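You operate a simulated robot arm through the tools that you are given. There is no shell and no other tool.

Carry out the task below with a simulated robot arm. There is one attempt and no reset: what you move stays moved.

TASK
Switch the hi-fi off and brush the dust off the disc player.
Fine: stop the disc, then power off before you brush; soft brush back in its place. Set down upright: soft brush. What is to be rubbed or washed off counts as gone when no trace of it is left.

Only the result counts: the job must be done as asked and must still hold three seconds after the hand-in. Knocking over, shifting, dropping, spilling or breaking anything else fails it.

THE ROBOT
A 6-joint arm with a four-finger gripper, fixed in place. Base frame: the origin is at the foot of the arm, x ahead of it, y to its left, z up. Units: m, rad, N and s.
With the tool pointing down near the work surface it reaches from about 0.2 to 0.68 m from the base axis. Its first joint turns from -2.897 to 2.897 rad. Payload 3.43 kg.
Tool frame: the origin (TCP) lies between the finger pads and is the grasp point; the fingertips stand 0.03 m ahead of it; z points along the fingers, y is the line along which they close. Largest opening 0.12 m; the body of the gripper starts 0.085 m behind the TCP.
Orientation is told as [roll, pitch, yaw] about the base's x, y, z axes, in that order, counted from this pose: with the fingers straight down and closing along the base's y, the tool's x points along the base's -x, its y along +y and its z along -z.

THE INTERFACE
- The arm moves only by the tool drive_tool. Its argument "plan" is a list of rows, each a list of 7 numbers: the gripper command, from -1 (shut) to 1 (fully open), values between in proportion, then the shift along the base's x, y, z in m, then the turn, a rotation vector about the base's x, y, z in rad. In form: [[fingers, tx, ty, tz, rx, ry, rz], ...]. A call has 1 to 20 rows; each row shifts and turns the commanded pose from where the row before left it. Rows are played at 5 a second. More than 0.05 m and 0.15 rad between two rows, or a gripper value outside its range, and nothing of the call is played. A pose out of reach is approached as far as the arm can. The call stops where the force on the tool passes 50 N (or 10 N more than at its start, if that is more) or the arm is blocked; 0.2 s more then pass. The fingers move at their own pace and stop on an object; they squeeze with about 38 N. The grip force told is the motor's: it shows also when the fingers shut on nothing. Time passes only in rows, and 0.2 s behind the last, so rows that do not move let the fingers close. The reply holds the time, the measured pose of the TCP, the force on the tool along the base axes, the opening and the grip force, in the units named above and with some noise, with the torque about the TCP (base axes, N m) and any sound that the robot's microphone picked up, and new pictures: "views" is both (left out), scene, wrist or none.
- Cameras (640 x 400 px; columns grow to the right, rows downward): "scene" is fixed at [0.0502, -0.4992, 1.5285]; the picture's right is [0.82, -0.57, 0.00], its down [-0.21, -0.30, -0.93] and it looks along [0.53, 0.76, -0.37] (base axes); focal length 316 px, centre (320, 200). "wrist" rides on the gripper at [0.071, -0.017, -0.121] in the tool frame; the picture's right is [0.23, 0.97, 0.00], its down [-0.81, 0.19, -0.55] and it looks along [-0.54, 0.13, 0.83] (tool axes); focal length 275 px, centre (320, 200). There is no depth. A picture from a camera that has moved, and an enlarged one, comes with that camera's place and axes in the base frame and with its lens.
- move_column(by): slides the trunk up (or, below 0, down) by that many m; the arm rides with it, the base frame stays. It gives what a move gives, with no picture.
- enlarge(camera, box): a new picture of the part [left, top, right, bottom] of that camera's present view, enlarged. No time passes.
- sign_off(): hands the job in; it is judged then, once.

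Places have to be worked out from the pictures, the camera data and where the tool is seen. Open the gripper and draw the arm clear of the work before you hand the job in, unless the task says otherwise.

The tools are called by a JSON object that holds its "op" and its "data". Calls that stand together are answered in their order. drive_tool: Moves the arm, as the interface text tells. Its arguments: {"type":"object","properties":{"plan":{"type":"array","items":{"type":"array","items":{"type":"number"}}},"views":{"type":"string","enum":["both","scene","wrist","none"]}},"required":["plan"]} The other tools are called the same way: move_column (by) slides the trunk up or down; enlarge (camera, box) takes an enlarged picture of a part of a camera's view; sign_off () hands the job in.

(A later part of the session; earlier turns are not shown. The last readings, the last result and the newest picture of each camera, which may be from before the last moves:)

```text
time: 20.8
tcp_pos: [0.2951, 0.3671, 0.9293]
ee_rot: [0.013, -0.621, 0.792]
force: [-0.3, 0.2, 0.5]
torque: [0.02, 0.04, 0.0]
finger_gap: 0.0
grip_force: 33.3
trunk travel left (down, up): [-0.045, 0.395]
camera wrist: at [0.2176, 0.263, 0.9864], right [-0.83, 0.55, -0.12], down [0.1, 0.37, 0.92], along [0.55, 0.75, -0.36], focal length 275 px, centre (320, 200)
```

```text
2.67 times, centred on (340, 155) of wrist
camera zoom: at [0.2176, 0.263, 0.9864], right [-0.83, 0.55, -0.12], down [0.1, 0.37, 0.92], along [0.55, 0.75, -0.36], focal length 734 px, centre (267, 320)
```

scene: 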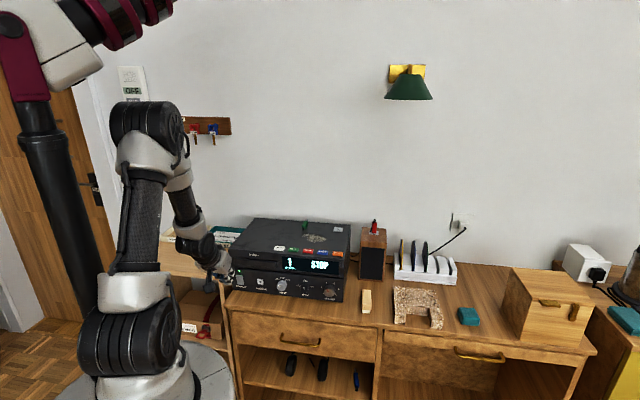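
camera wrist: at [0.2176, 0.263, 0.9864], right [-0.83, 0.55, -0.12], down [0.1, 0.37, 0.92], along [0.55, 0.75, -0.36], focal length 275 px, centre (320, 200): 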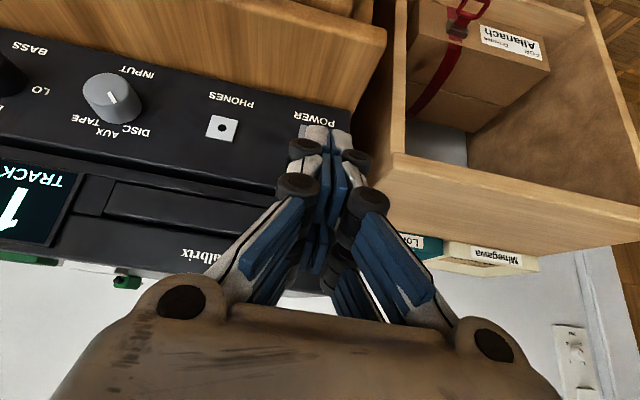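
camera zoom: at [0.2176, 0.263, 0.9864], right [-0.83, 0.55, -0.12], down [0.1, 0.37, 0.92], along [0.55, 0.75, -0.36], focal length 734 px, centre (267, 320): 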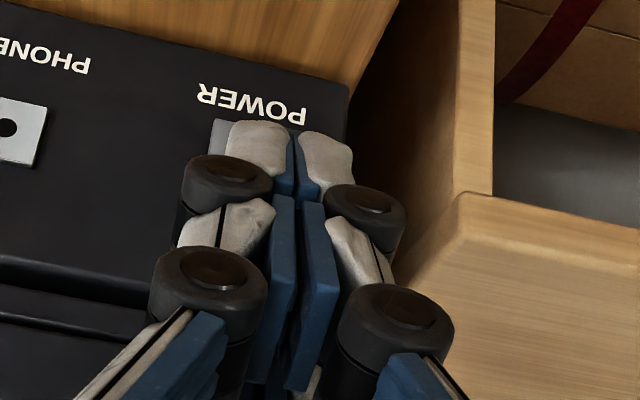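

Orientation is now squared (tilt ≈0.62 rad) and TCP is laterally aligned with the rocker. I lower so the leading fingertip is level with the rocker's upper half.

{"op": "drive_tool", "data": {"plan": [[-1, 0, 0, -0.015, 0, 0, 0], [-1, 0, 0, -0.015, 0, 0, 0], [-1, 0.0014, 0, -0.0145, 0, 0, 0], [-1, 0, 0, 0, 0, 0, 0]], "views": "both"}}

{"op": "enlarge", "data": {"camera": "scene", "box": [210, 250, 290, 300]}}

{"op": "enlarge", "data": {"camera": "wrist", "box": [220, 80, 460, 230]}}

```text
time: 21.8
tcp_pos: [0.2943, 0.3677, 0.9295]
ee_rot: [0.012, -0.622, 0.789]
force: [0.3, 0.5, 0.5]
torque: [-0.02, 0.01, 0.02]
finger_gap: 0.0002
grip_force: 33.7
out of reach, approached as far as the arm can: row 1, 2, 3
trunk travel left (down, up): [-0.045, 0.395]
camera wrist: at [0.2176, 0.2629, 0.9864], right [-0.83, 0.55, -0.12], down [0.1, 0.37, 0.92], along [0.55, 0.75, -0.36], focal length 275 px, centre (320, 200)
```

scene: 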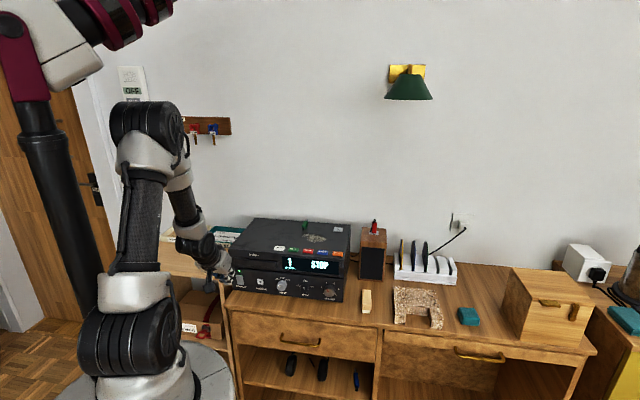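
wrist: 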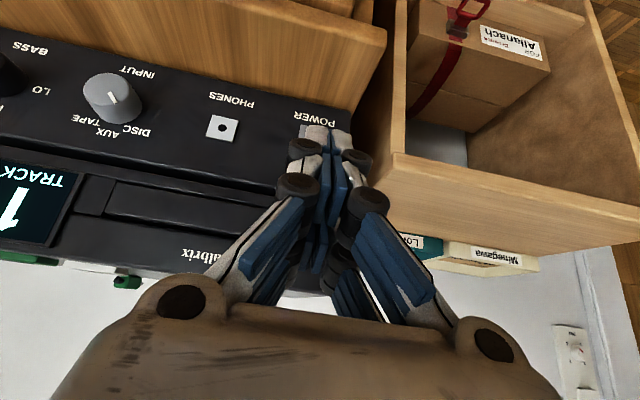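

```text
8.00 times, centred on (250, 275) of scene
camera zoom: at [0.0502, -0.4992, 1.5285], right [0.82, -0.57, 0.0], down [-0.21, -0.3, -0.93], along [0.53, 0.76, -0.37], focal length 2524 px, centre (880, -400)
```

zoom: 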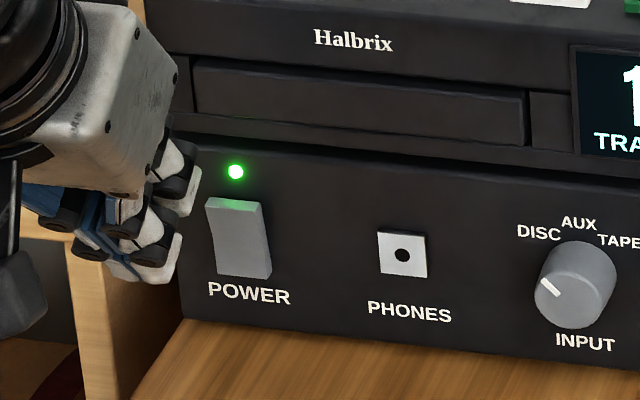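

```text
2.67 times, centred on (340, 155) of wrist
camera zoom: at [0.2176, 0.2629, 0.9864], right [-0.83, 0.55, -0.12], down [0.1, 0.37, 0.92], along [0.55, 0.75, -0.36], focal length 734 px, centre (267, 320)
```

zoom: 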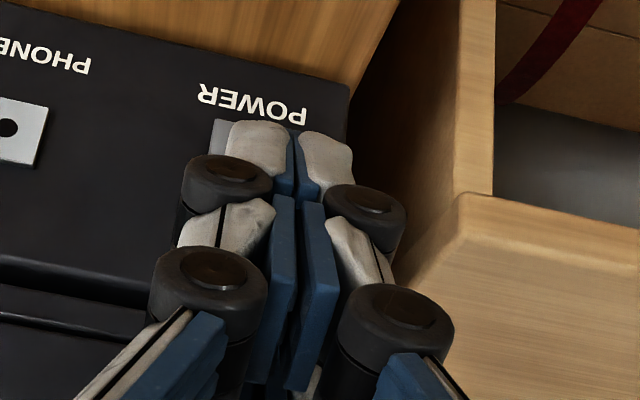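

The arm can't fold further at this height, but the trunk has 0.045 m of downward travel left, which lowers the tool rigidly. I lower the column by 0.044 m to bring the fingertip level with the rocker's upper half.

{"op": "move_column", "data": {"by": -0.044}}

{"op": "enlarge", "data": {"camera": "scene", "box": [210, 250, 290, 300]}}

{"op": "enlarge", "data": {"camera": "wrist", "box": [220, 80, 460, 230]}}

```text
time: 22.7
tcp_pos: [0.2947, 0.3677, 0.8867]
ee_rot: [0.012, -0.622, 0.791]
force: [0.1, -0.3, -1.2]
torque: [0.01, -0.02, -0.01]
finger_gap: 0.0001
grip_force: 33.1
trunk travel left (down, up): [-0.001, 0.439]
```

```text
8.00 times, centred on (250, 275) of scene
camera zoom: at [0.0502, -0.4992, 1.5285], right [0.82, -0.57, 0.0], down [-0.21, -0.3, -0.93], along [0.53, 0.76, -0.37], focal length 2524 px, centre (880, -400)
```

zoom: 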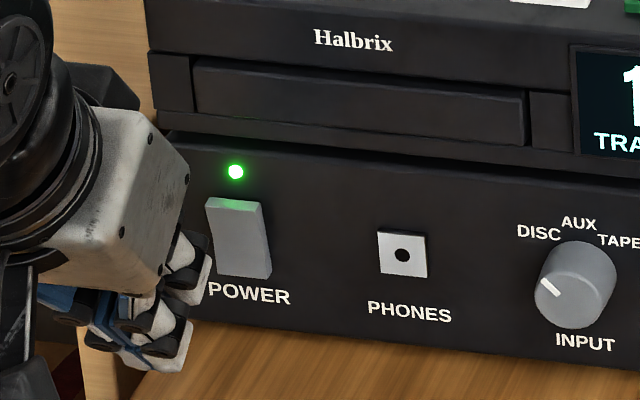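

```text
2.67 times, centred on (340, 155) of wrist
camera zoom: at [0.2176, 0.2628, 0.9425], right [-0.83, 0.55, -0.12], down [0.1, 0.37, 0.92], along [0.55, 0.75, -0.36], focal length 734 px, centre (267, 320)
```

zoom: 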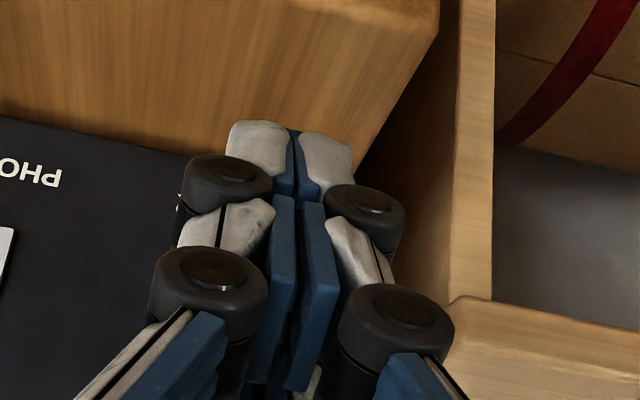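

The leading fingertip projects onto the rocker's upper half if pushed along the panel normal. I advance 2 cm, then press in 2 mm steps watching for a click or force.

{"op": "drive_tool", "data": {"plan": [[-1, 0.007, 0.00715, 0, 0, 0, 0], [-1, 0.007, 0.00715, 0, 0, 0, 0], [-1, 0.0028, 0.0029, 0, 0, 0, 0], [-1, 0.0014, 0.0014, 0, 0, 0, 0], [-1, 0.0014, 0.0014, 0, 0, 0, 0], [-1, 0.0014, 0.0014, 0, 0, 0, 0], [-1, 0, 0, 0, 0, 0, 0]], "views": "both"}}

{"op": "enlarge", "data": {"camera": "scene", "box": [210, 250, 290, 300]}}

```text
time: 24.3
tcp_pos: [0.3164, 0.3878, 0.8852]
ee_rot: [0.013, -0.622, 0.791]
force: [0.5, 0.8, 0.4]
torque: [0.01, 0.02, -0.01]
finger_gap: 0.0002
grip_force: 33.3
trunk travel left (down, up): [-0.001, 0.439]
camera wrist: at [0.2388, 0.2845, 0.9425], right [-0.83, 0.55, -0.12], down [0.1, 0.37, 0.92], along [0.55, 0.75, -0.36], focal length 275 px, centre (320, 200)
```

scene: 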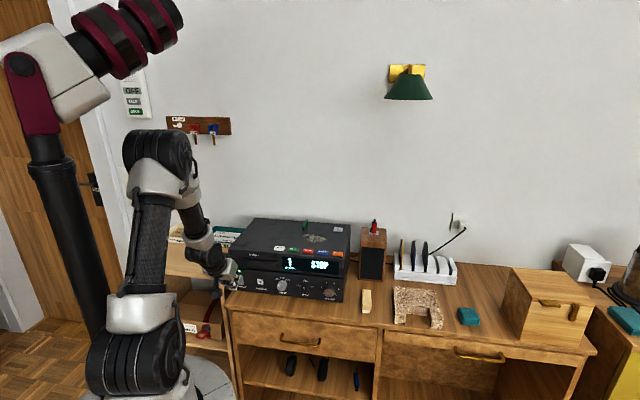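
wrist: 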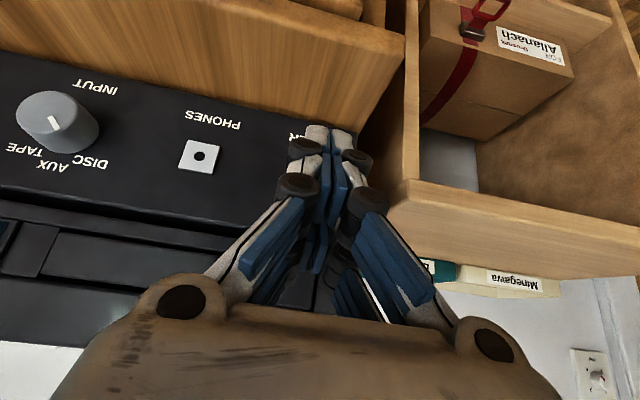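

```text
8.00 times, centred on (250, 275) of scene
camera zoom: at [0.0502, -0.4992, 1.5285], right [0.82, -0.57, 0.0], down [-0.21, -0.3, -0.93], along [0.53, 0.76, -0.37], focal length 2524 px, centre (880, -400)
```

zoom: 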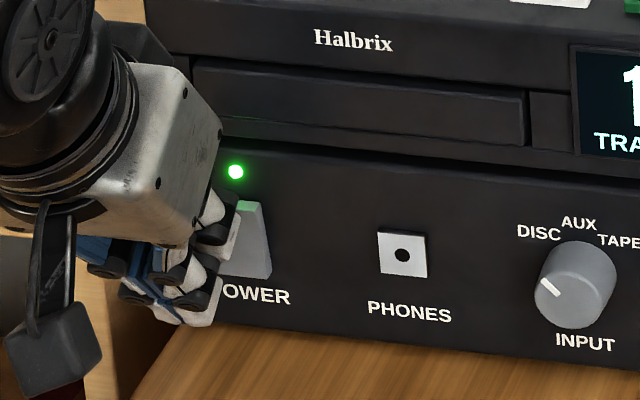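

No contact yet; the tip is now about 1 cm short of the panel. I keep pressing in 2 mm steps.

{"op": "drive_tool", "data": {"plan": [[-1, 0.0014, 0.0014, 0, 0, 0, 0], [-1, 0.0014, 0.0014, 0, 0, 0, 0], [-1, 0.0014, 0.0014, 0, 0, 0, 0], [-1, 0.0014, 0.0014, 0, 0, 0, 0], [-1, 0, 0, 0, 0, 0, 0]], "views": "scene"}}

{"op": "enlarge", "data": {"camera": "scene", "box": [210, 250, 290, 300]}}

```text
time: 25.5
tcp_pos: [0.3211, 0.3949, 0.8856]
ee_rot: [0.012, -0.621, 0.792]
force: [-1.9, -1.2, 2.1]
torque: [0.04, -0.06, -0.03]
finger_gap: 0.0
grip_force: 33.2
trunk travel left (down, up): [-0.001, 0.439]
```

scene: 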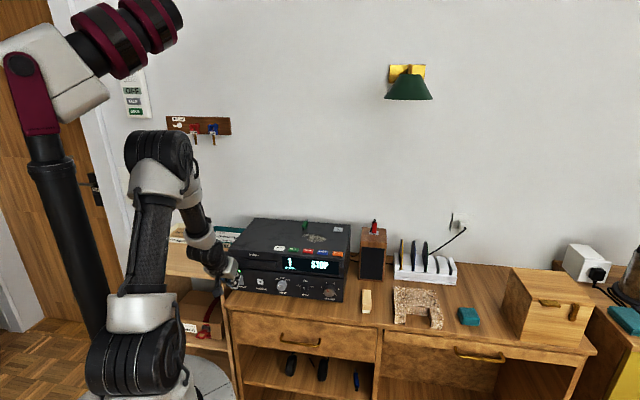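

```text
8.00 times, centred on (250, 275) of scene
camera zoom: at [0.0502, -0.4992, 1.5285], right [0.82, -0.57, 0.0], down [-0.21, -0.3, -0.93], along [0.53, 0.76, -0.37], focal length 2524 px, centre (880, -400)
```

zoom: 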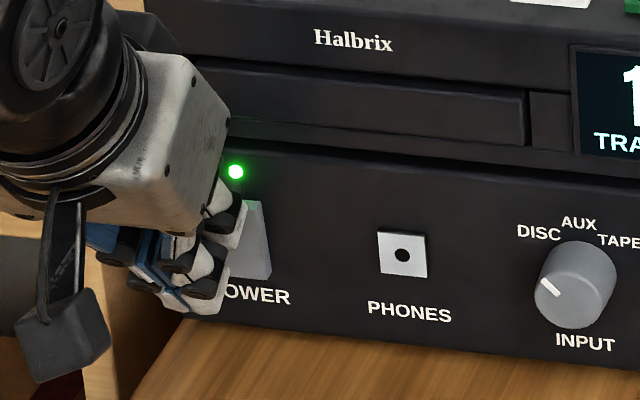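

Light contact appears (about 3 N). I continue pressing gently.

{"op": "drive_tool", "data": {"plan": [[-1, 0.0011, 0.0011, 0, 0, 0, 0], [-1, 0.0011, 0.0011, 0, 0, 0, 0], [-1, 0.0011, 0.0011, 0, 0, 0, 0], [-1, 0, 0, 0, 0, 0, 0]], "views": "scene"}}

{"op": "enlarge", "data": {"camera": "scene", "box": [210, 250, 290, 300]}}

```text
time: 26.5
tcp_pos: [0.3234, 0.3963, 0.8859]
ee_rot: [0.013, -0.62, 0.794]
force: [-2.2, -2.6, 1.2]
torque: [-0.05, 0.02, -0.02]
finger_gap: 0.0002
grip_force: 33.9
trunk travel left (down, up): [-0.001, 0.439]
```

scene: 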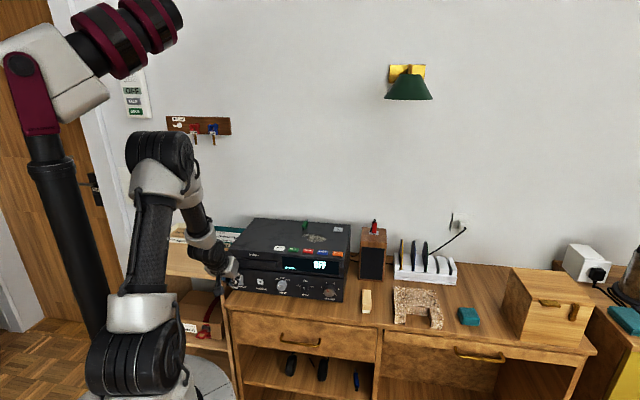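

```text
8.00 times, centred on (250, 275) of scene
camera zoom: at [0.0502, -0.4992, 1.5285], right [0.82, -0.57, 0.0], down [-0.21, -0.3, -0.93], along [0.53, 0.76, -0.37], focal length 2524 px, centre (880, -400)
```

zoom: 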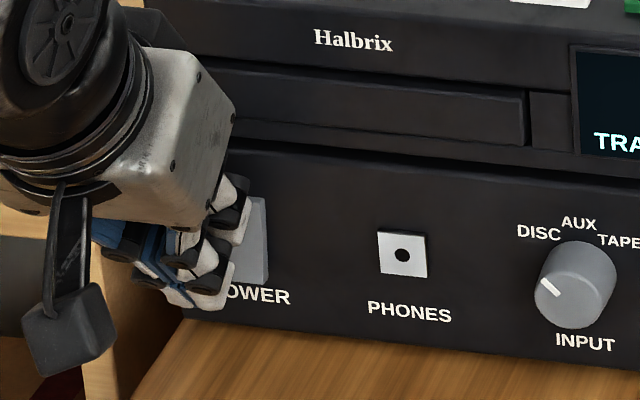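

The display changed and the LED looks off. I zoom on the display and speaker.

{"op": "enlarge", "data": {"camera": "scene", "box": [230, 215, 390, 310]}}

```text
4.00 times, centred on (310, 262) of scene
camera zoom: at [0.0502, -0.4992, 1.5285], right [0.82, -0.57, 0.0], down [-0.21, -0.3, -0.93], along [0.53, 0.76, -0.37], focal length 1262 px, centre (360, -50)
```

zoom: 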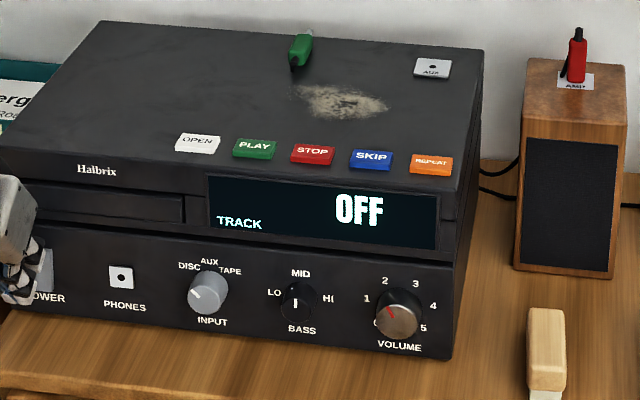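

The display reads OFF and both LEDs are dark, so power is off after the disc was stopped. I retract straight back from the rocker and rise, reducing the tilt.

{"op": "drive_tool", "data": {"plan": [[-1, -0.007, -0.00715, 0, 0, 0, 0], [-1, -0.014, -0.0143, 0, 0, 0, 0], [-1, -0.014, -0.0143, 0.005, 0, 0, 0], [-1, 0, 0, 0.03, 0, 0, 0], [-1, 0, 0, 0.04, -0.0482, 0.0472, 0], [-1, 0, 0, 0.04, -0.0482, 0.0472, 0], [-1, 0, 0, 0.04, -0.0482, 0.0472, 0], [-1, 0, 0, 0, -0.0482, 0.0472, 0], [-1, 0, 0, 0, 0, 0, 0]], "views": "scene"}}

{"op": "enlarge", "data": {"camera": "scene", "box": [220, 215, 380, 310]}}

```text
time: 28.5
tcp_pos: [0.298, 0.3554, 1.0136]
ee_rot: [-0.025, -0.375, 0.789]
force: [0.3, 0.1, 0.9]
torque: [-0.04, 0.04, -0.01]
finger_gap: 0.0
grip_force: 33.6
out of reach, approached as far as the arm can: row 5, 6
trunk travel left (down, up): [-0.001, 0.439]
```

scene: 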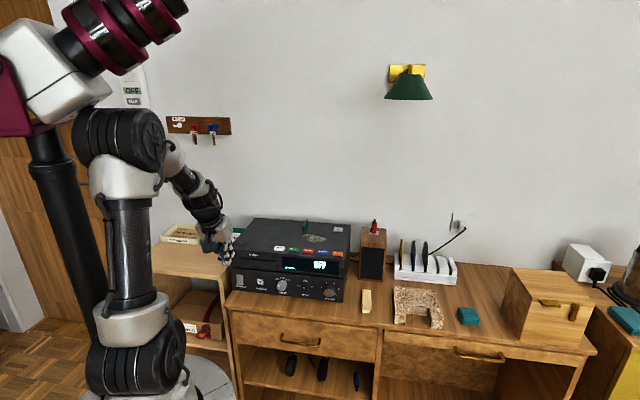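

```text
4.00 times, centred on (300, 262) of scene
camera zoom: at [0.0502, -0.4992, 1.5285], right [0.82, -0.57, 0.0], down [-0.21, -0.3, -0.93], along [0.53, 0.76, -0.37], focal length 1262 px, centre (400, -50)
```

zoom: 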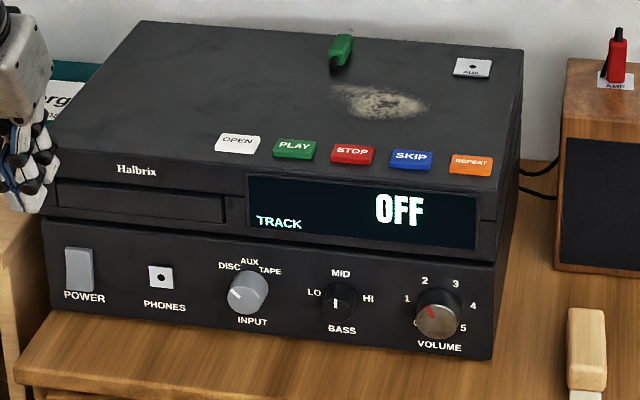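

Power is confirmed off, nothing shifted. I raise the trunk 0.12 m for a better mid-height before heading for the brush.

{"op": "move_column", "data": {"by": 0.12}}

```text
time: 30.0
tcp_pos: [0.2979, 0.3551, 1.1335]
ee_rot: [-0.026, -0.376, 0.789]
force: [0.6, 0.4, 0.0]
torque: [-0.02, 0.03, 0.01]
finger_gap: 0.0
grip_force: 33.2
trunk travel left (down, up): [-0.121, 0.319]
```

I travel along the front of the player toward the brush with the gripper opening partly so the wrist camera can see between the fingers.

{"op": "drive_tool", "data": {"plan": [[-1, 0.0302, -0.0305, 0, 0, 0, 0], [0, 0.0302, -0.0305, 0, 0, 0, 0], [0, 0.0302, -0.0305, 0, 0, 0, 0], [0, 0.0302, -0.0305, -0.01, 0, 0, 0], [0, 0.0302, -0.0305, -0.01, 0, 0, 0], [0, 0.0302, -0.0305, -0.02, 0, 0, 0], [0, 0.0302, -0.0305, -0.02, 0, 0, 0], [0, 0.0302, -0.0305, -0.02, 0, 0, 0], [0, 0.0302, -0.0305, -0.02, 0, 0, 0], [0, 0, 0, 0, 0, 0, 0]], "views": "both"}}

{"op": "enlarge", "data": {"camera": "wrist", "box": [200, 20, 440, 170]}}

```text
time: 32.2
tcp_pos: [0.5702, 0.0821, 1.0396]
ee_rot: [-0.023, -0.392, 0.789]
force: [-0.6, 0.1, 0.2]
torque: [0.01, 0.0, 0.01]
finger_gap: 0.0601
grip_force: 0.1
trunk travel left (down, up): [-0.121, 0.319]
camera wrist: at [0.5004, -0.0073, 1.1251], right [-0.83, 0.54, -0.11], down [0.23, 0.53, 0.82], along [0.5, 0.66, -0.57], focal length 275 px, centre (320, 200)
```

scene: 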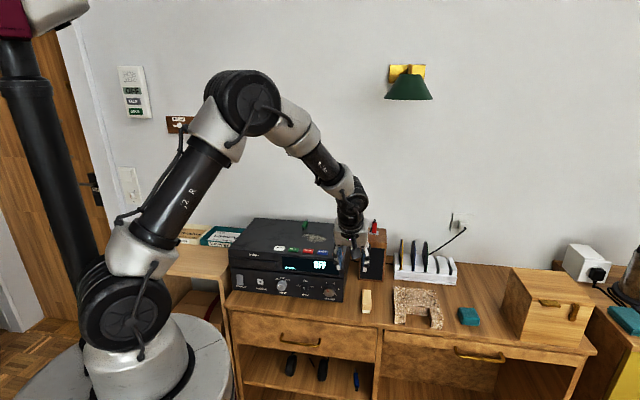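
wrist: 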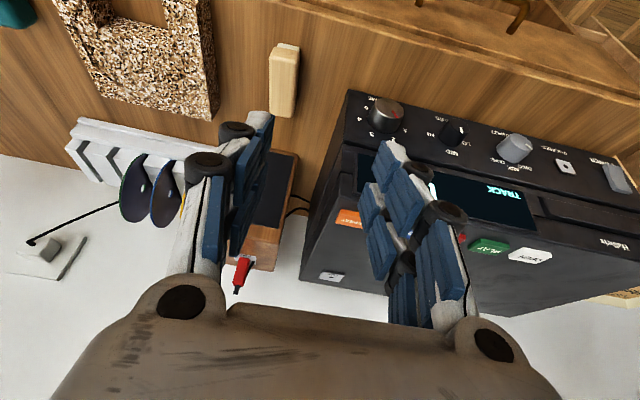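

```text
2.67 times, centred on (320, 95) of wrist
camera zoom: at [0.5004, -0.0073, 1.1251], right [-0.83, 0.54, -0.11], down [0.23, 0.53, 0.82], along [0.5, 0.66, -0.57], focal length 734 px, centre (320, 480)
```

zoom: 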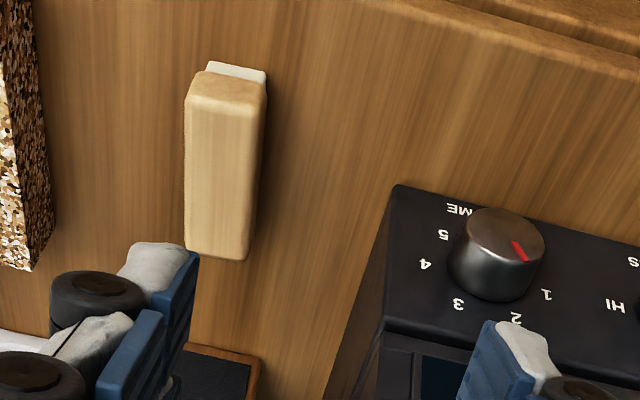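

The brush is clearly visible: centre about (0.664, 0.110), long axis near azimuth 47–48°, ~3 cm wide, table z≈0.805. I align yaw and move above it to z 0.93.

{"op": "drive_tool", "data": {"plan": [[0, 0.0214, 0.005, -0.02, 0.015, 0.015, 0.05], [0, 0.0214, 0.005, -0.03, 0, 0, 0], [0, 0.0214, 0.005, -0.03, 0, 0, 0], [0, 0.0215, 0.0052, -0.03, 0, 0, 0], [0, 0, 0, 0, 0, 0, 0]], "views": "both"}}

{"op": "enlarge", "data": {"camera": "wrist", "box": [200, 20, 440, 170]}}

{"op": "enlarge", "data": {"camera": "scene", "box": [310, 230, 430, 320]}}

```text
time: 33.4
tcp_pos: [0.6553, 0.1029, 0.9318]
ee_rot: [0.0, -0.393, 0.831]
force: [0.0, -0.1, 0.0]
torque: [0.0, 0.0, 0.01]
finger_gap: 0.06
grip_force: 0.1
trunk travel left (down, up): [-0.121, 0.319]
camera wrist: at [0.5926, 0.0086, 1.0154], right [-0.86, 0.5, -0.09], down [0.22, 0.53, 0.82], along [0.46, 0.69, -0.56], focal length 275 px, centre (320, 200)
```

scene: 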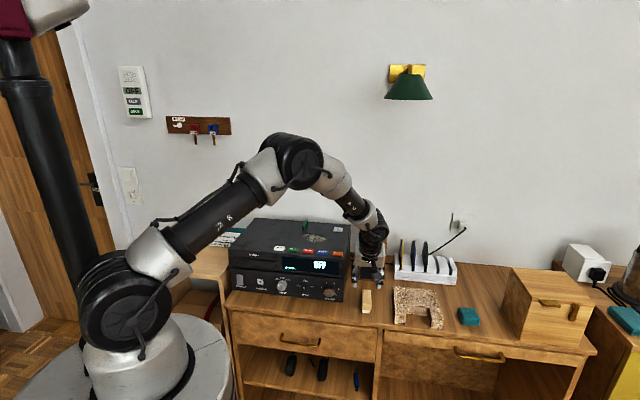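
wrist: 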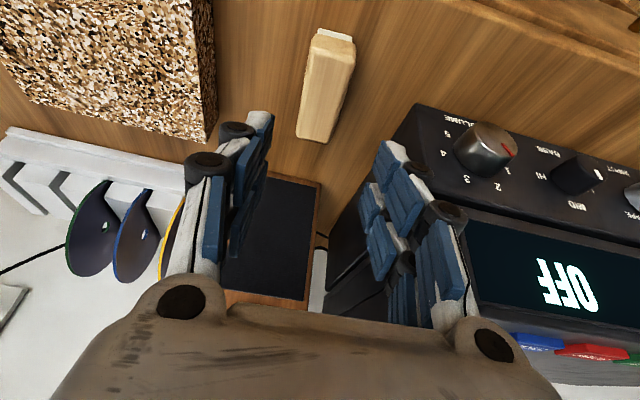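

```text
2.67 times, centred on (320, 95) of wrist
camera zoom: at [0.5926, 0.0086, 1.0154], right [-0.86, 0.5, -0.09], down [0.22, 0.53, 0.82], along [0.46, 0.69, -0.56], focal length 734 px, centre (320, 480)
```

zoom: 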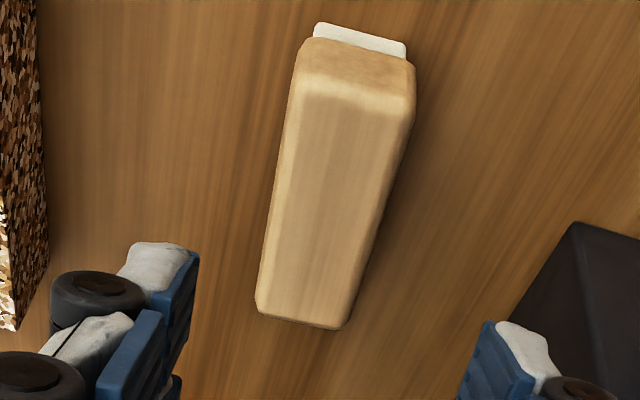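

```text
4.44 times, centred on (370, 275) of scene
camera zoom: at [0.0502, -0.4992, 1.5285], right [0.82, -0.57, 0.0], down [-0.21, -0.3, -0.93], along [0.53, 0.76, -0.37], focal length 1402 px, centre (98, -133)
```

zoom: 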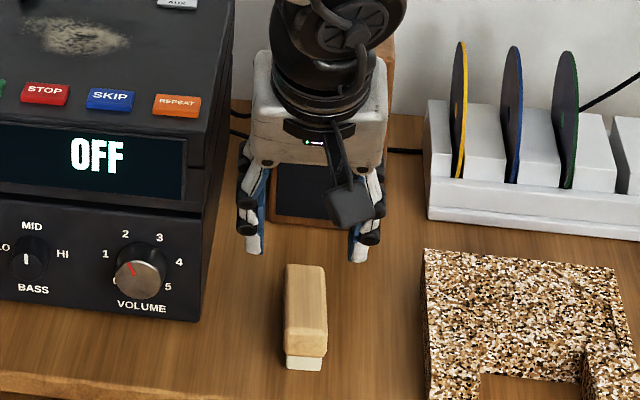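

Second triangulation gives table z≈0.801, brush top z≈0.835, brush centre ≈(0.673, 0.117), ~7.8 cm long. I reduce the tilt to 0.25 rad, centre over it and descend partway.

{"op": "drive_tool", "data": {"plan": [[0, 0.0127, 0.0085, 0, -0.1034, 0.0944, 0], [0, 0, 0, -0.025, 0, 0, 0], [0, 0, 0, -0.025, 0, 0, 0], [0, 0, 0, 0, 0, 0, 0]], "views": "both"}}

{"op": "enlarge", "data": {"camera": "wrist", "box": [200, 20, 440, 170]}}

{"op": "enlarge", "data": {"camera": "scene", "box": [330, 260, 410, 320]}}

```text
time: 34.4
tcp_pos: [0.6674, 0.1113, 0.8802]
ee_rot: [0.001, -0.253, 0.829]
force: [1.4, 0.2, 0.8]
torque: [-0.04, 0.05, -0.01]
finger_gap: 0.0601
grip_force: 0.0
trunk travel left (down, up): [-0.121, 0.319]
camera wrist: at [0.6133, 0.0262, 0.9796], right [-0.87, 0.49, -0.06], down [0.3, 0.61, 0.74], along [0.4, 0.62, -0.67], focal length 275 px, centre (320, 200)
```

scene: 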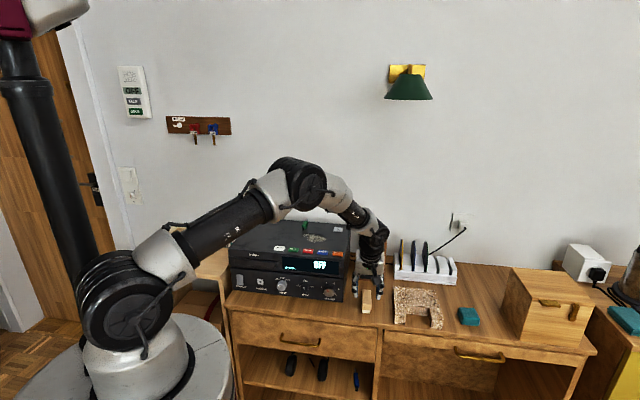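
wrist: 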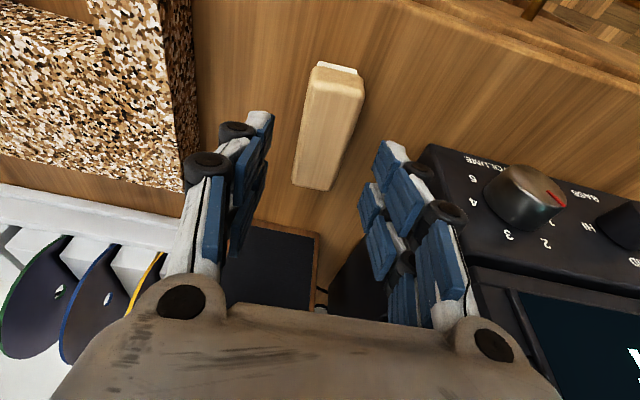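

```text
2.67 times, centred on (320, 95) of wrist
camera zoom: at [0.6133, 0.0262, 0.9796], right [-0.87, 0.49, -0.06], down [0.3, 0.61, 0.74], along [0.4, 0.62, -0.67], focal length 734 px, centre (320, 480)
```

zoom: 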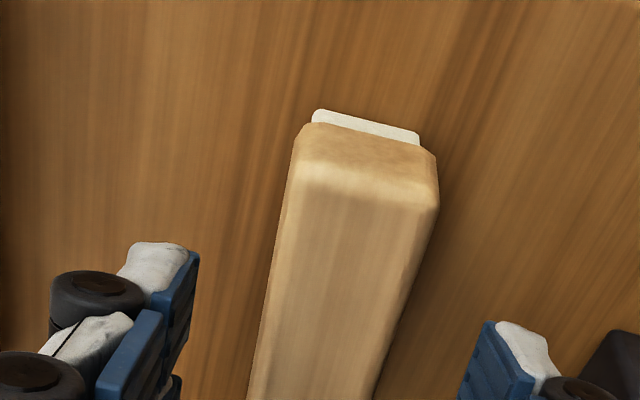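

```text
6.67 times, centred on (370, 290) of scene
camera zoom: at [0.0502, -0.4992, 1.5285], right [0.82, -0.57, 0.0], down [-0.21, -0.3, -0.93], along [0.53, 0.76, -0.37], focal length 2103 px, centre (-13, -400)
```

zoom: 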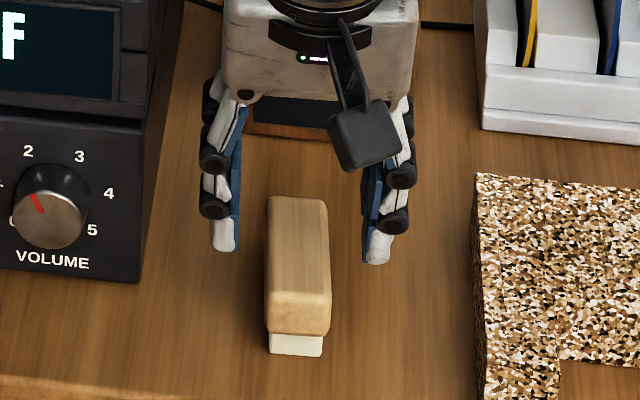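

Lateral centring is within about 1 mm and the fingers straddle the brush. I descend to z≈0.8425 (tips ~7 mm above the table) with the fingers still open.

{"op": "drive_tool", "data": {"plan": [[0, 0.002, 0.002, -0.015, 0, 0, 0], [0, 0, 0, -0.012, 0, 0, 0], [0, 0, 0, -0.007, 0, 0, 0], [0, 0, 0, -0.0037, 0, 0, 0], [0, 0, 0, 0, 0, 0, 0]], "views": "both"}}

{"op": "enlarge", "data": {"camera": "scene", "box": [330, 260, 410, 320]}}

{"op": "enlarge", "data": {"camera": "wrist", "box": [200, 60, 440, 260]}}

```text
time: 35.6
tcp_pos: [0.671, 0.1142, 0.8428]
ee_rot: [0.0, -0.252, 0.83]
force: [0.2, 0.1, -1.0]
torque: [0.0, 0.02, -0.01]
finger_gap: 0.0599
grip_force: 0.0
trunk travel left (down, up): [-0.121, 0.319]
camera wrist: at [0.6157, 0.0285, 0.9419], right [-0.87, 0.49, -0.06], down [0.29, 0.61, 0.74], along [0.4, 0.62, -0.67], focal length 275 px, centre (320, 200)
```

scene: 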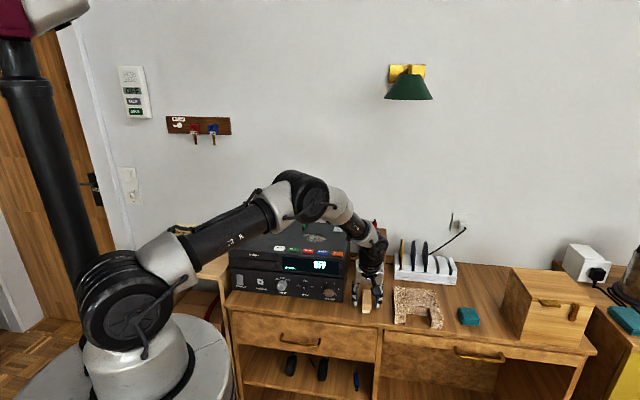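
wrist: 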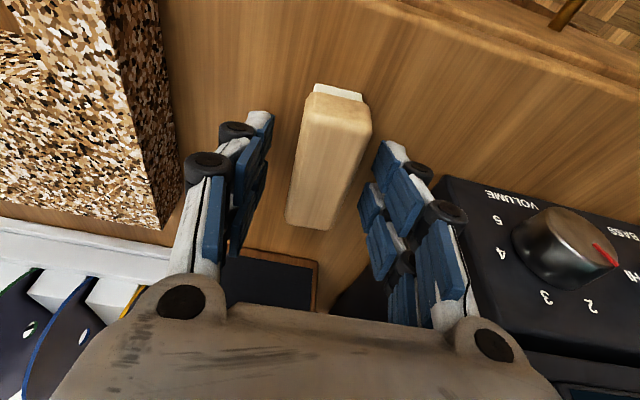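

```text
6.67 times, centred on (370, 290) of scene
camera zoom: at [0.0502, -0.4992, 1.5285], right [0.82, -0.57, 0.0], down [-0.21, -0.3, -0.93], along [0.53, 0.76, -0.37], focal length 2103 px, centre (-13, -400)
```

zoom: 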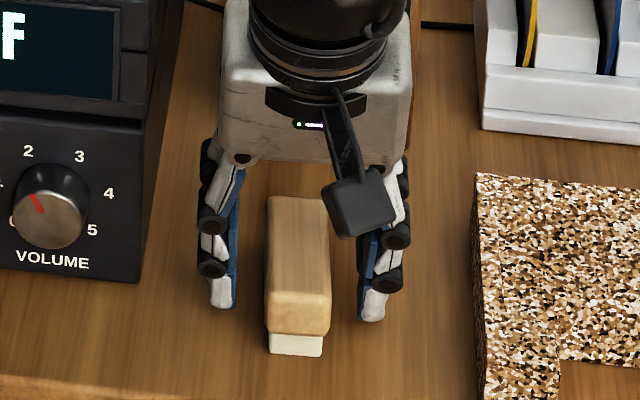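

```text
2.00 times, centred on (320, 160) of wrist
camera zoom: at [0.6157, 0.0285, 0.9419], right [-0.87, 0.49, -0.06], down [0.29, 0.61, 0.74], along [0.4, 0.62, -0.67], focal length 551 px, centre (320, 280)
```

zoom: 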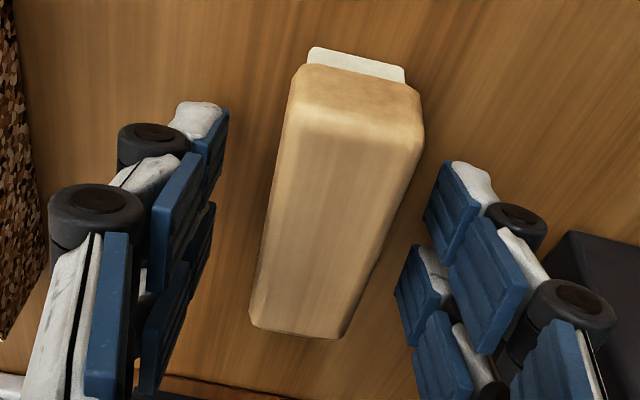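

Fingers straddle the brush symmetrically with clearance to the table. I close the gripper in place.

{"op": "drive_tool", "data": {"plan": [[-0.3, 0, 0, 0, 0, 0, 0], [-1, 0, 0, 0, 0, 0, 0], [-1, 0, 0, 0, 0, 0, 0], [-1, 0, 0, 0, 0, 0, 0], [-1, 0, 0, 0, 0, 0, 0]], "views": "both"}}

{"op": "enlarge", "data": {"camera": "scene", "box": [330, 260, 410, 320]}}

{"op": "enlarge", "data": {"camera": "wrist", "box": [200, 60, 440, 260]}}

```text
time: 36.8
tcp_pos: [0.6698, 0.1126, 0.8423]
ee_rot: [0.0, -0.255, 0.829]
force: [-0.3, 0.7, 1.0]
torque: [-0.01, 0.01, 0.0]
finger_gap: 0.0313
grip_force: 38.2
trunk travel left (down, up): [-0.121, 0.319]
camera wrist: at [0.6157, 0.0285, 0.9419], right [-0.87, 0.49, -0.06], down [0.3, 0.61, 0.74], along [0.4, 0.62, -0.67], focal length 275 px, centre (320, 200)
```

scene: 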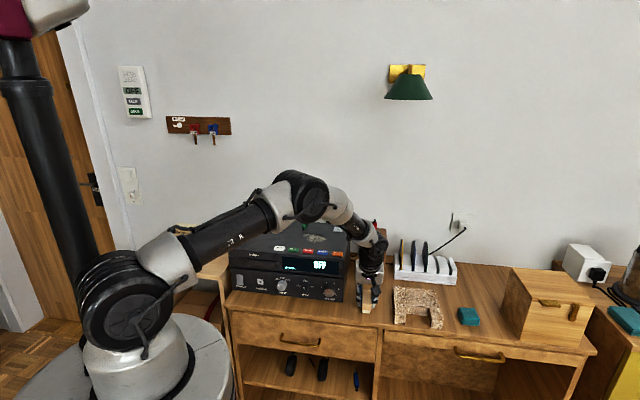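
wrist: 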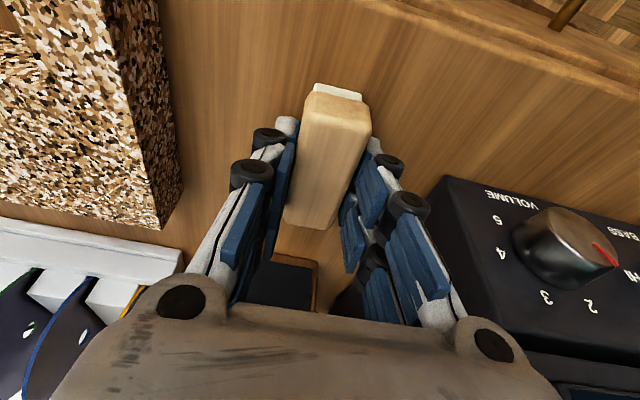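

```text
6.67 times, centred on (370, 290) of scene
camera zoom: at [0.0502, -0.4992, 1.5285], right [0.82, -0.57, 0.0], down [-0.21, -0.3, -0.93], along [0.53, 0.76, -0.37], focal length 2103 px, centre (-13, -400)
```

zoom: 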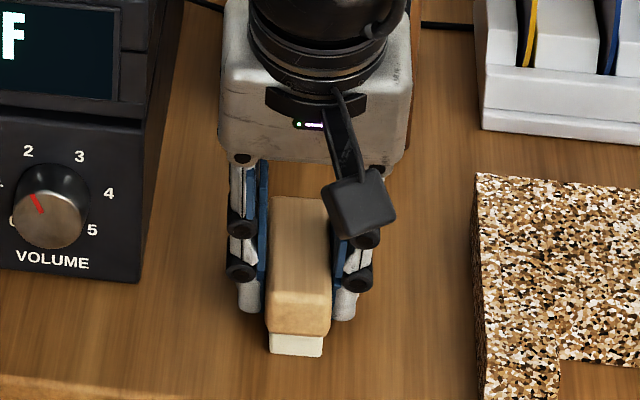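

```text
2.00 times, centred on (320, 160) of wrist
camera zoom: at [0.6157, 0.0285, 0.9419], right [-0.87, 0.49, -0.06], down [0.3, 0.61, 0.74], along [0.4, 0.62, -0.67], focal length 551 px, centre (320, 280)
```

zoom: 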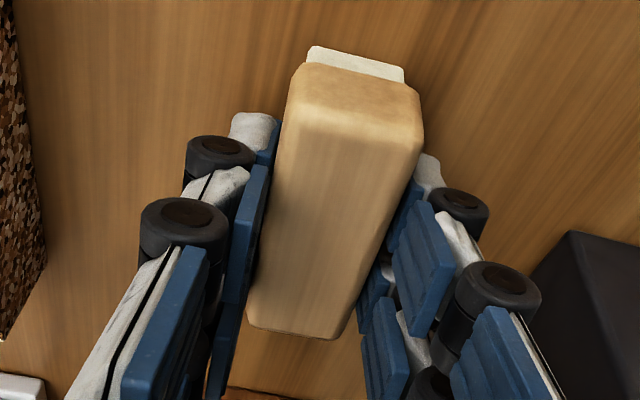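

The brush is gripped (gap 0.0313, full grip force). I lift it straight up about 0.215 m and check that it is held upright.

{"op": "drive_tool", "data": {"plan": [[-1, 0, 0, 0.01, 0, 0, 0], [-1, 0, 0, 0.025, 0, 0, 0], [-1, 0, 0, 0.045, 0, 0, 0], [-1, 0, 0, 0.045, 0, 0, 0], [-1, 0, 0, 0.045, 0, 0, 0], [-1, 0, 0, 0.045, 0, 0, 0], [-1, 0, 0, 0, 0, 0, 0]], "views": "both"}}

{"op": "enlarge", "data": {"camera": "scene", "box": [310, 200, 430, 290]}}

```text
time: 38.4
tcp_pos: [0.6696, 0.1132, 1.0575]
ee_rot: [0.0, -0.253, 0.83]
force: [0.1, -0.3, 0.9]
torque: [0.0, -0.04, 0.0]
finger_gap: 0.0
grip_force: 33.0
trunk travel left (down, up): [-0.121, 0.319]
camera wrist: at [0.6157, 0.0291, 1.1575], right [-0.87, 0.49, -0.06], down [0.3, 0.61, 0.74], along [0.4, 0.62, -0.67], focal length 275 px, centre (320, 200)
```

scene: 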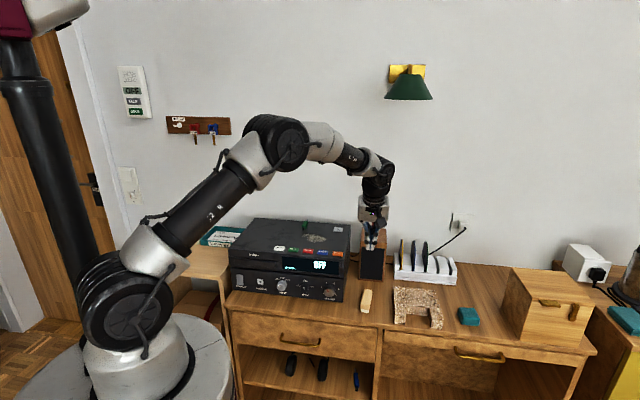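
wrist: 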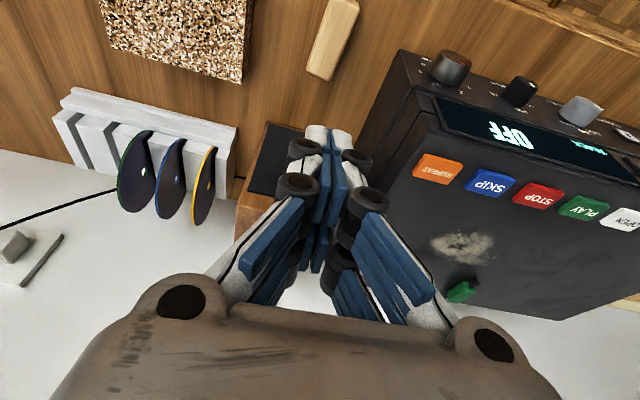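

```text
4.44 times, centred on (370, 245) of scene
camera zoom: at [0.0502, -0.4992, 1.5285], right [0.82, -0.57, 0.0], down [-0.21, -0.3, -0.93], along [0.53, 0.76, -0.37], focal length 1402 px, centre (98, 0)
```

zoom: 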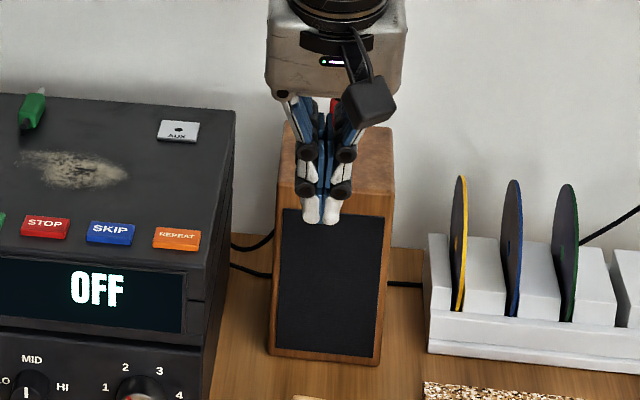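

The fingers slipped off the brush (gap 0), which stayed on the table. I check whether the brush is still standing in its place.

{"op": "enlarge", "data": {"camera": "scene", "box": [345, 275, 405, 325]}}

{"op": "enlarge", "data": {"camera": "wrist", "box": [270, 0, 430, 100]}}

```text
8.00 times, centred on (375, 300) of scene
camera zoom: at [0.0502, -0.4992, 1.5285], right [0.82, -0.57, 0.0], down [-0.21, -0.3, -0.93], along [0.53, 0.76, -0.37], focal length 2524 px, centre (-120, -600)
```

zoom: 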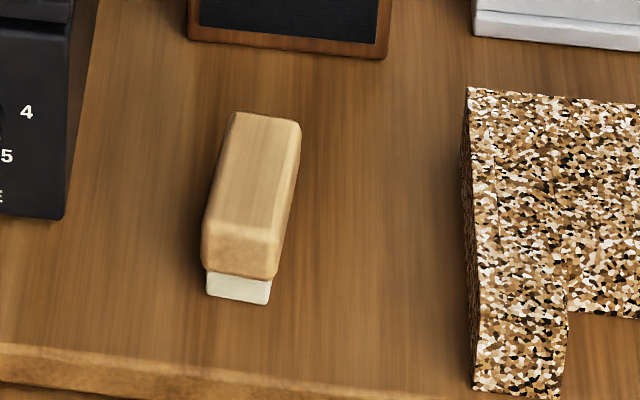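

```text
4.00 times, centred on (350, 50) of wrist
camera zoom: at [0.6157, 0.0291, 1.1575], right [-0.87, 0.49, -0.06], down [0.3, 0.61, 0.74], along [0.4, 0.62, -0.67], focal length 1101 px, centre (200, 800)
```

zoom: 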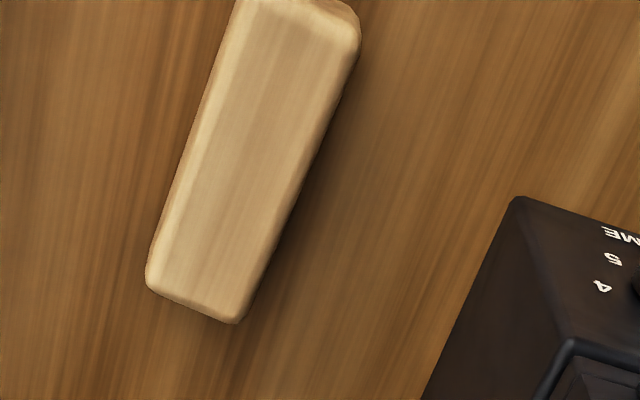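

The brush is still upright in its spot, only turned by roughly 8°. Before regrasping (lower and more upright), I check with the empty gripper that a nearly vertical tool can reach the far end of the dust patch and get a clear view there.

{"op": "drive_tool", "data": {"plan": [[0, -0.0285, 0.0285, 0, -0.049, 0.045, 0], [0, -0.0285, 0.0285, 0, -0.049, 0.045, 0], [0, -0.0285, 0.0285, 0, 0, 0, 0], [0, 0.013, 0.0285, 0, 0, 0, 0], [0, 0.025, 0.0285, 0, 0, 0, 0], [0, 0.025, 0.0285, -0.01, 0, 0, 0], [0, 0, 0, -0.01, 0, 0, 0], [0, 0, 0, 0, 0, 0, 0]], "views": "both"}}

{"op": "enlarge", "data": {"camera": "wrist", "box": [240, 60, 480, 240]}}

```text
time: 40.2
tcp_pos: [0.6481, 0.2846, 1.037]
ee_rot: [0.0, -0.119, 0.829]
force: [0.2, 0.2, -1.6]
torque: [0.03, 0.0, 0.02]
finger_gap: 0.0599
grip_force: 0.0
trunk travel left (down, up): [-0.121, 0.319]
camera wrist: at [0.6024, 0.2107, 1.1488], right [-0.87, 0.49, -0.03], down [0.36, 0.67, 0.65], along [0.33, 0.55, -0.76], focal length 275 px, centre (320, 200)
```

scene: 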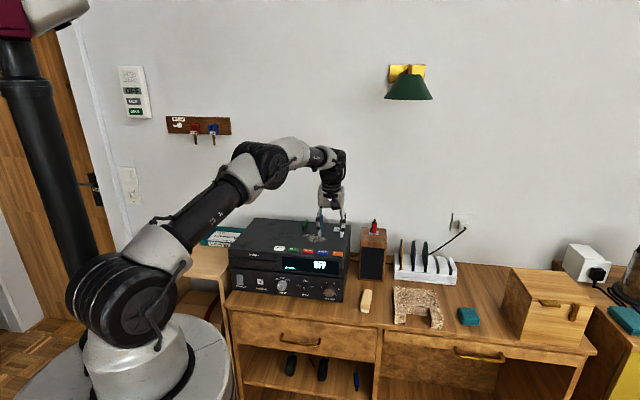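
wrist: 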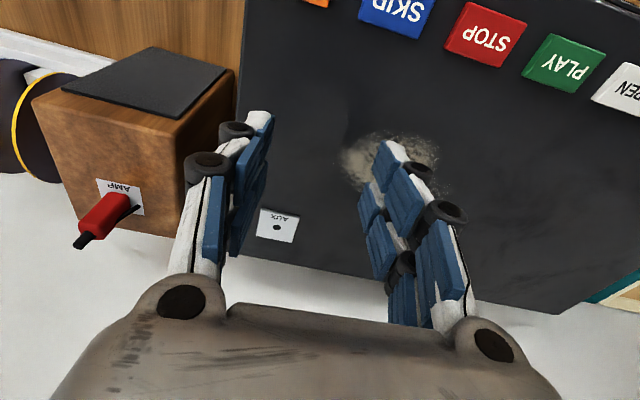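

```text
2.22 times, centred on (360, 150) of wrist
camera zoom: at [0.6024, 0.2107, 1.1488], right [-0.87, 0.49, -0.03], down [0.36, 0.67, 0.65], along [0.33, 0.55, -0.76], focal length 612 px, centre (231, 311)
```

zoom: 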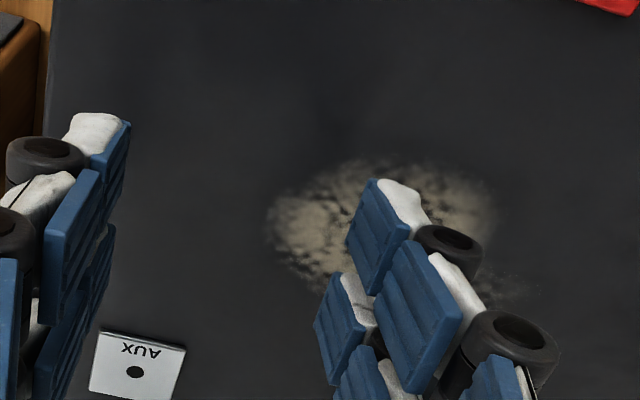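

The far end of the patch is reachable with only 0.12 rad tilt, and the dust spans about E 0.146–0.25, N 0.64–0.71 in the player's frame. I go back over the brush to regrasp it.

{"op": "drive_tool", "data": {"plan": [[0, -0.025, -0.0285, 0.015, 0, 0, 0], [0, -0.025, -0.0285, 0, 0, 0, 0], [0, -0.013, -0.0285, 0, 0, 0, 0], [0, 0.0285, -0.0285, 0, 0, 0, 0], [0, 0.0285, -0.0285, 0, 0, 0, 0], [0, 0.0245, -0.0245, -0.03, 0, 0, 0], [0, 0, 0, -0.04, 0, 0, 0], [0, 0, 0, -0.04, 0, 0, 0], [0, 0, 0, 0, 0, 0, 0]], "views": "both"}}

{"op": "enlarge", "data": {"camera": "wrist", "box": [200, 40, 440, 220]}}

{"op": "enlarge", "data": {"camera": "scene", "box": [330, 260, 410, 320]}}

```text
time: 42.2
tcp_pos: [0.6691, 0.1161, 0.9414]
ee_rot: [0.0, -0.122, 0.831]
force: [0.0, 0.0, -1.0]
torque: [0.01, -0.03, 0.01]
finger_gap: 0.0602
grip_force: 0.1
trunk travel left (down, up): [-0.121, 0.319]
camera wrist: at [0.6229, 0.0417, 1.0531], right [-0.87, 0.49, -0.03], down [0.36, 0.67, 0.65], along [0.33, 0.55, -0.76], focal length 275 px, centre (320, 200)
```

scene: 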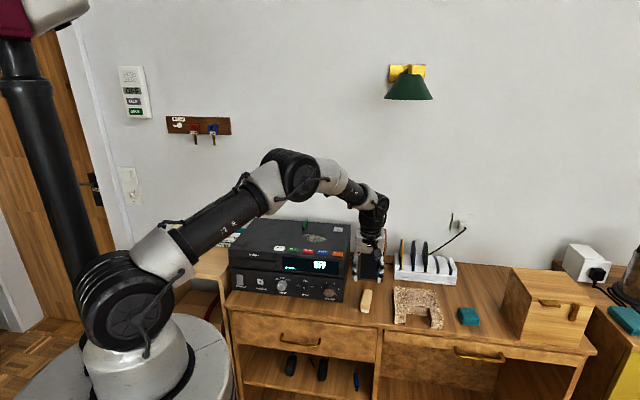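
wrist: 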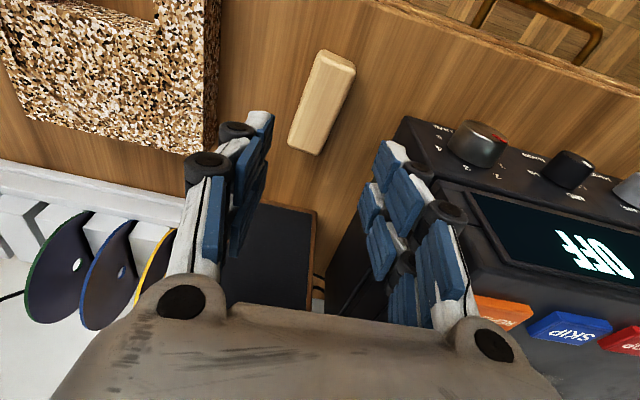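

```text
2.22 times, centred on (320, 130) of wrist
camera zoom: at [0.6229, 0.0417, 1.0531], right [-0.87, 0.49, -0.03], down [0.36, 0.67, 0.65], along [0.33, 0.55, -0.76], focal length 612 px, centre (320, 356)
```

zoom: 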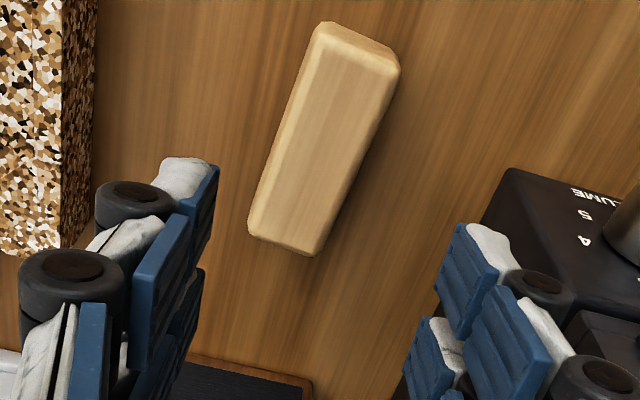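

```text
6.67 times, centred on (370, 290) of scene
camera zoom: at [0.0502, -0.4992, 1.5285], right [0.82, -0.57, 0.0], down [-0.21, -0.3, -0.93], along [0.53, 0.76, -0.37], focal length 2103 px, centre (-13, -400)
```

zoom: 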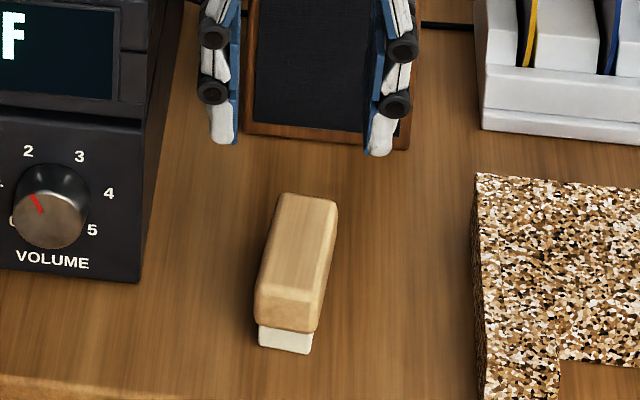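

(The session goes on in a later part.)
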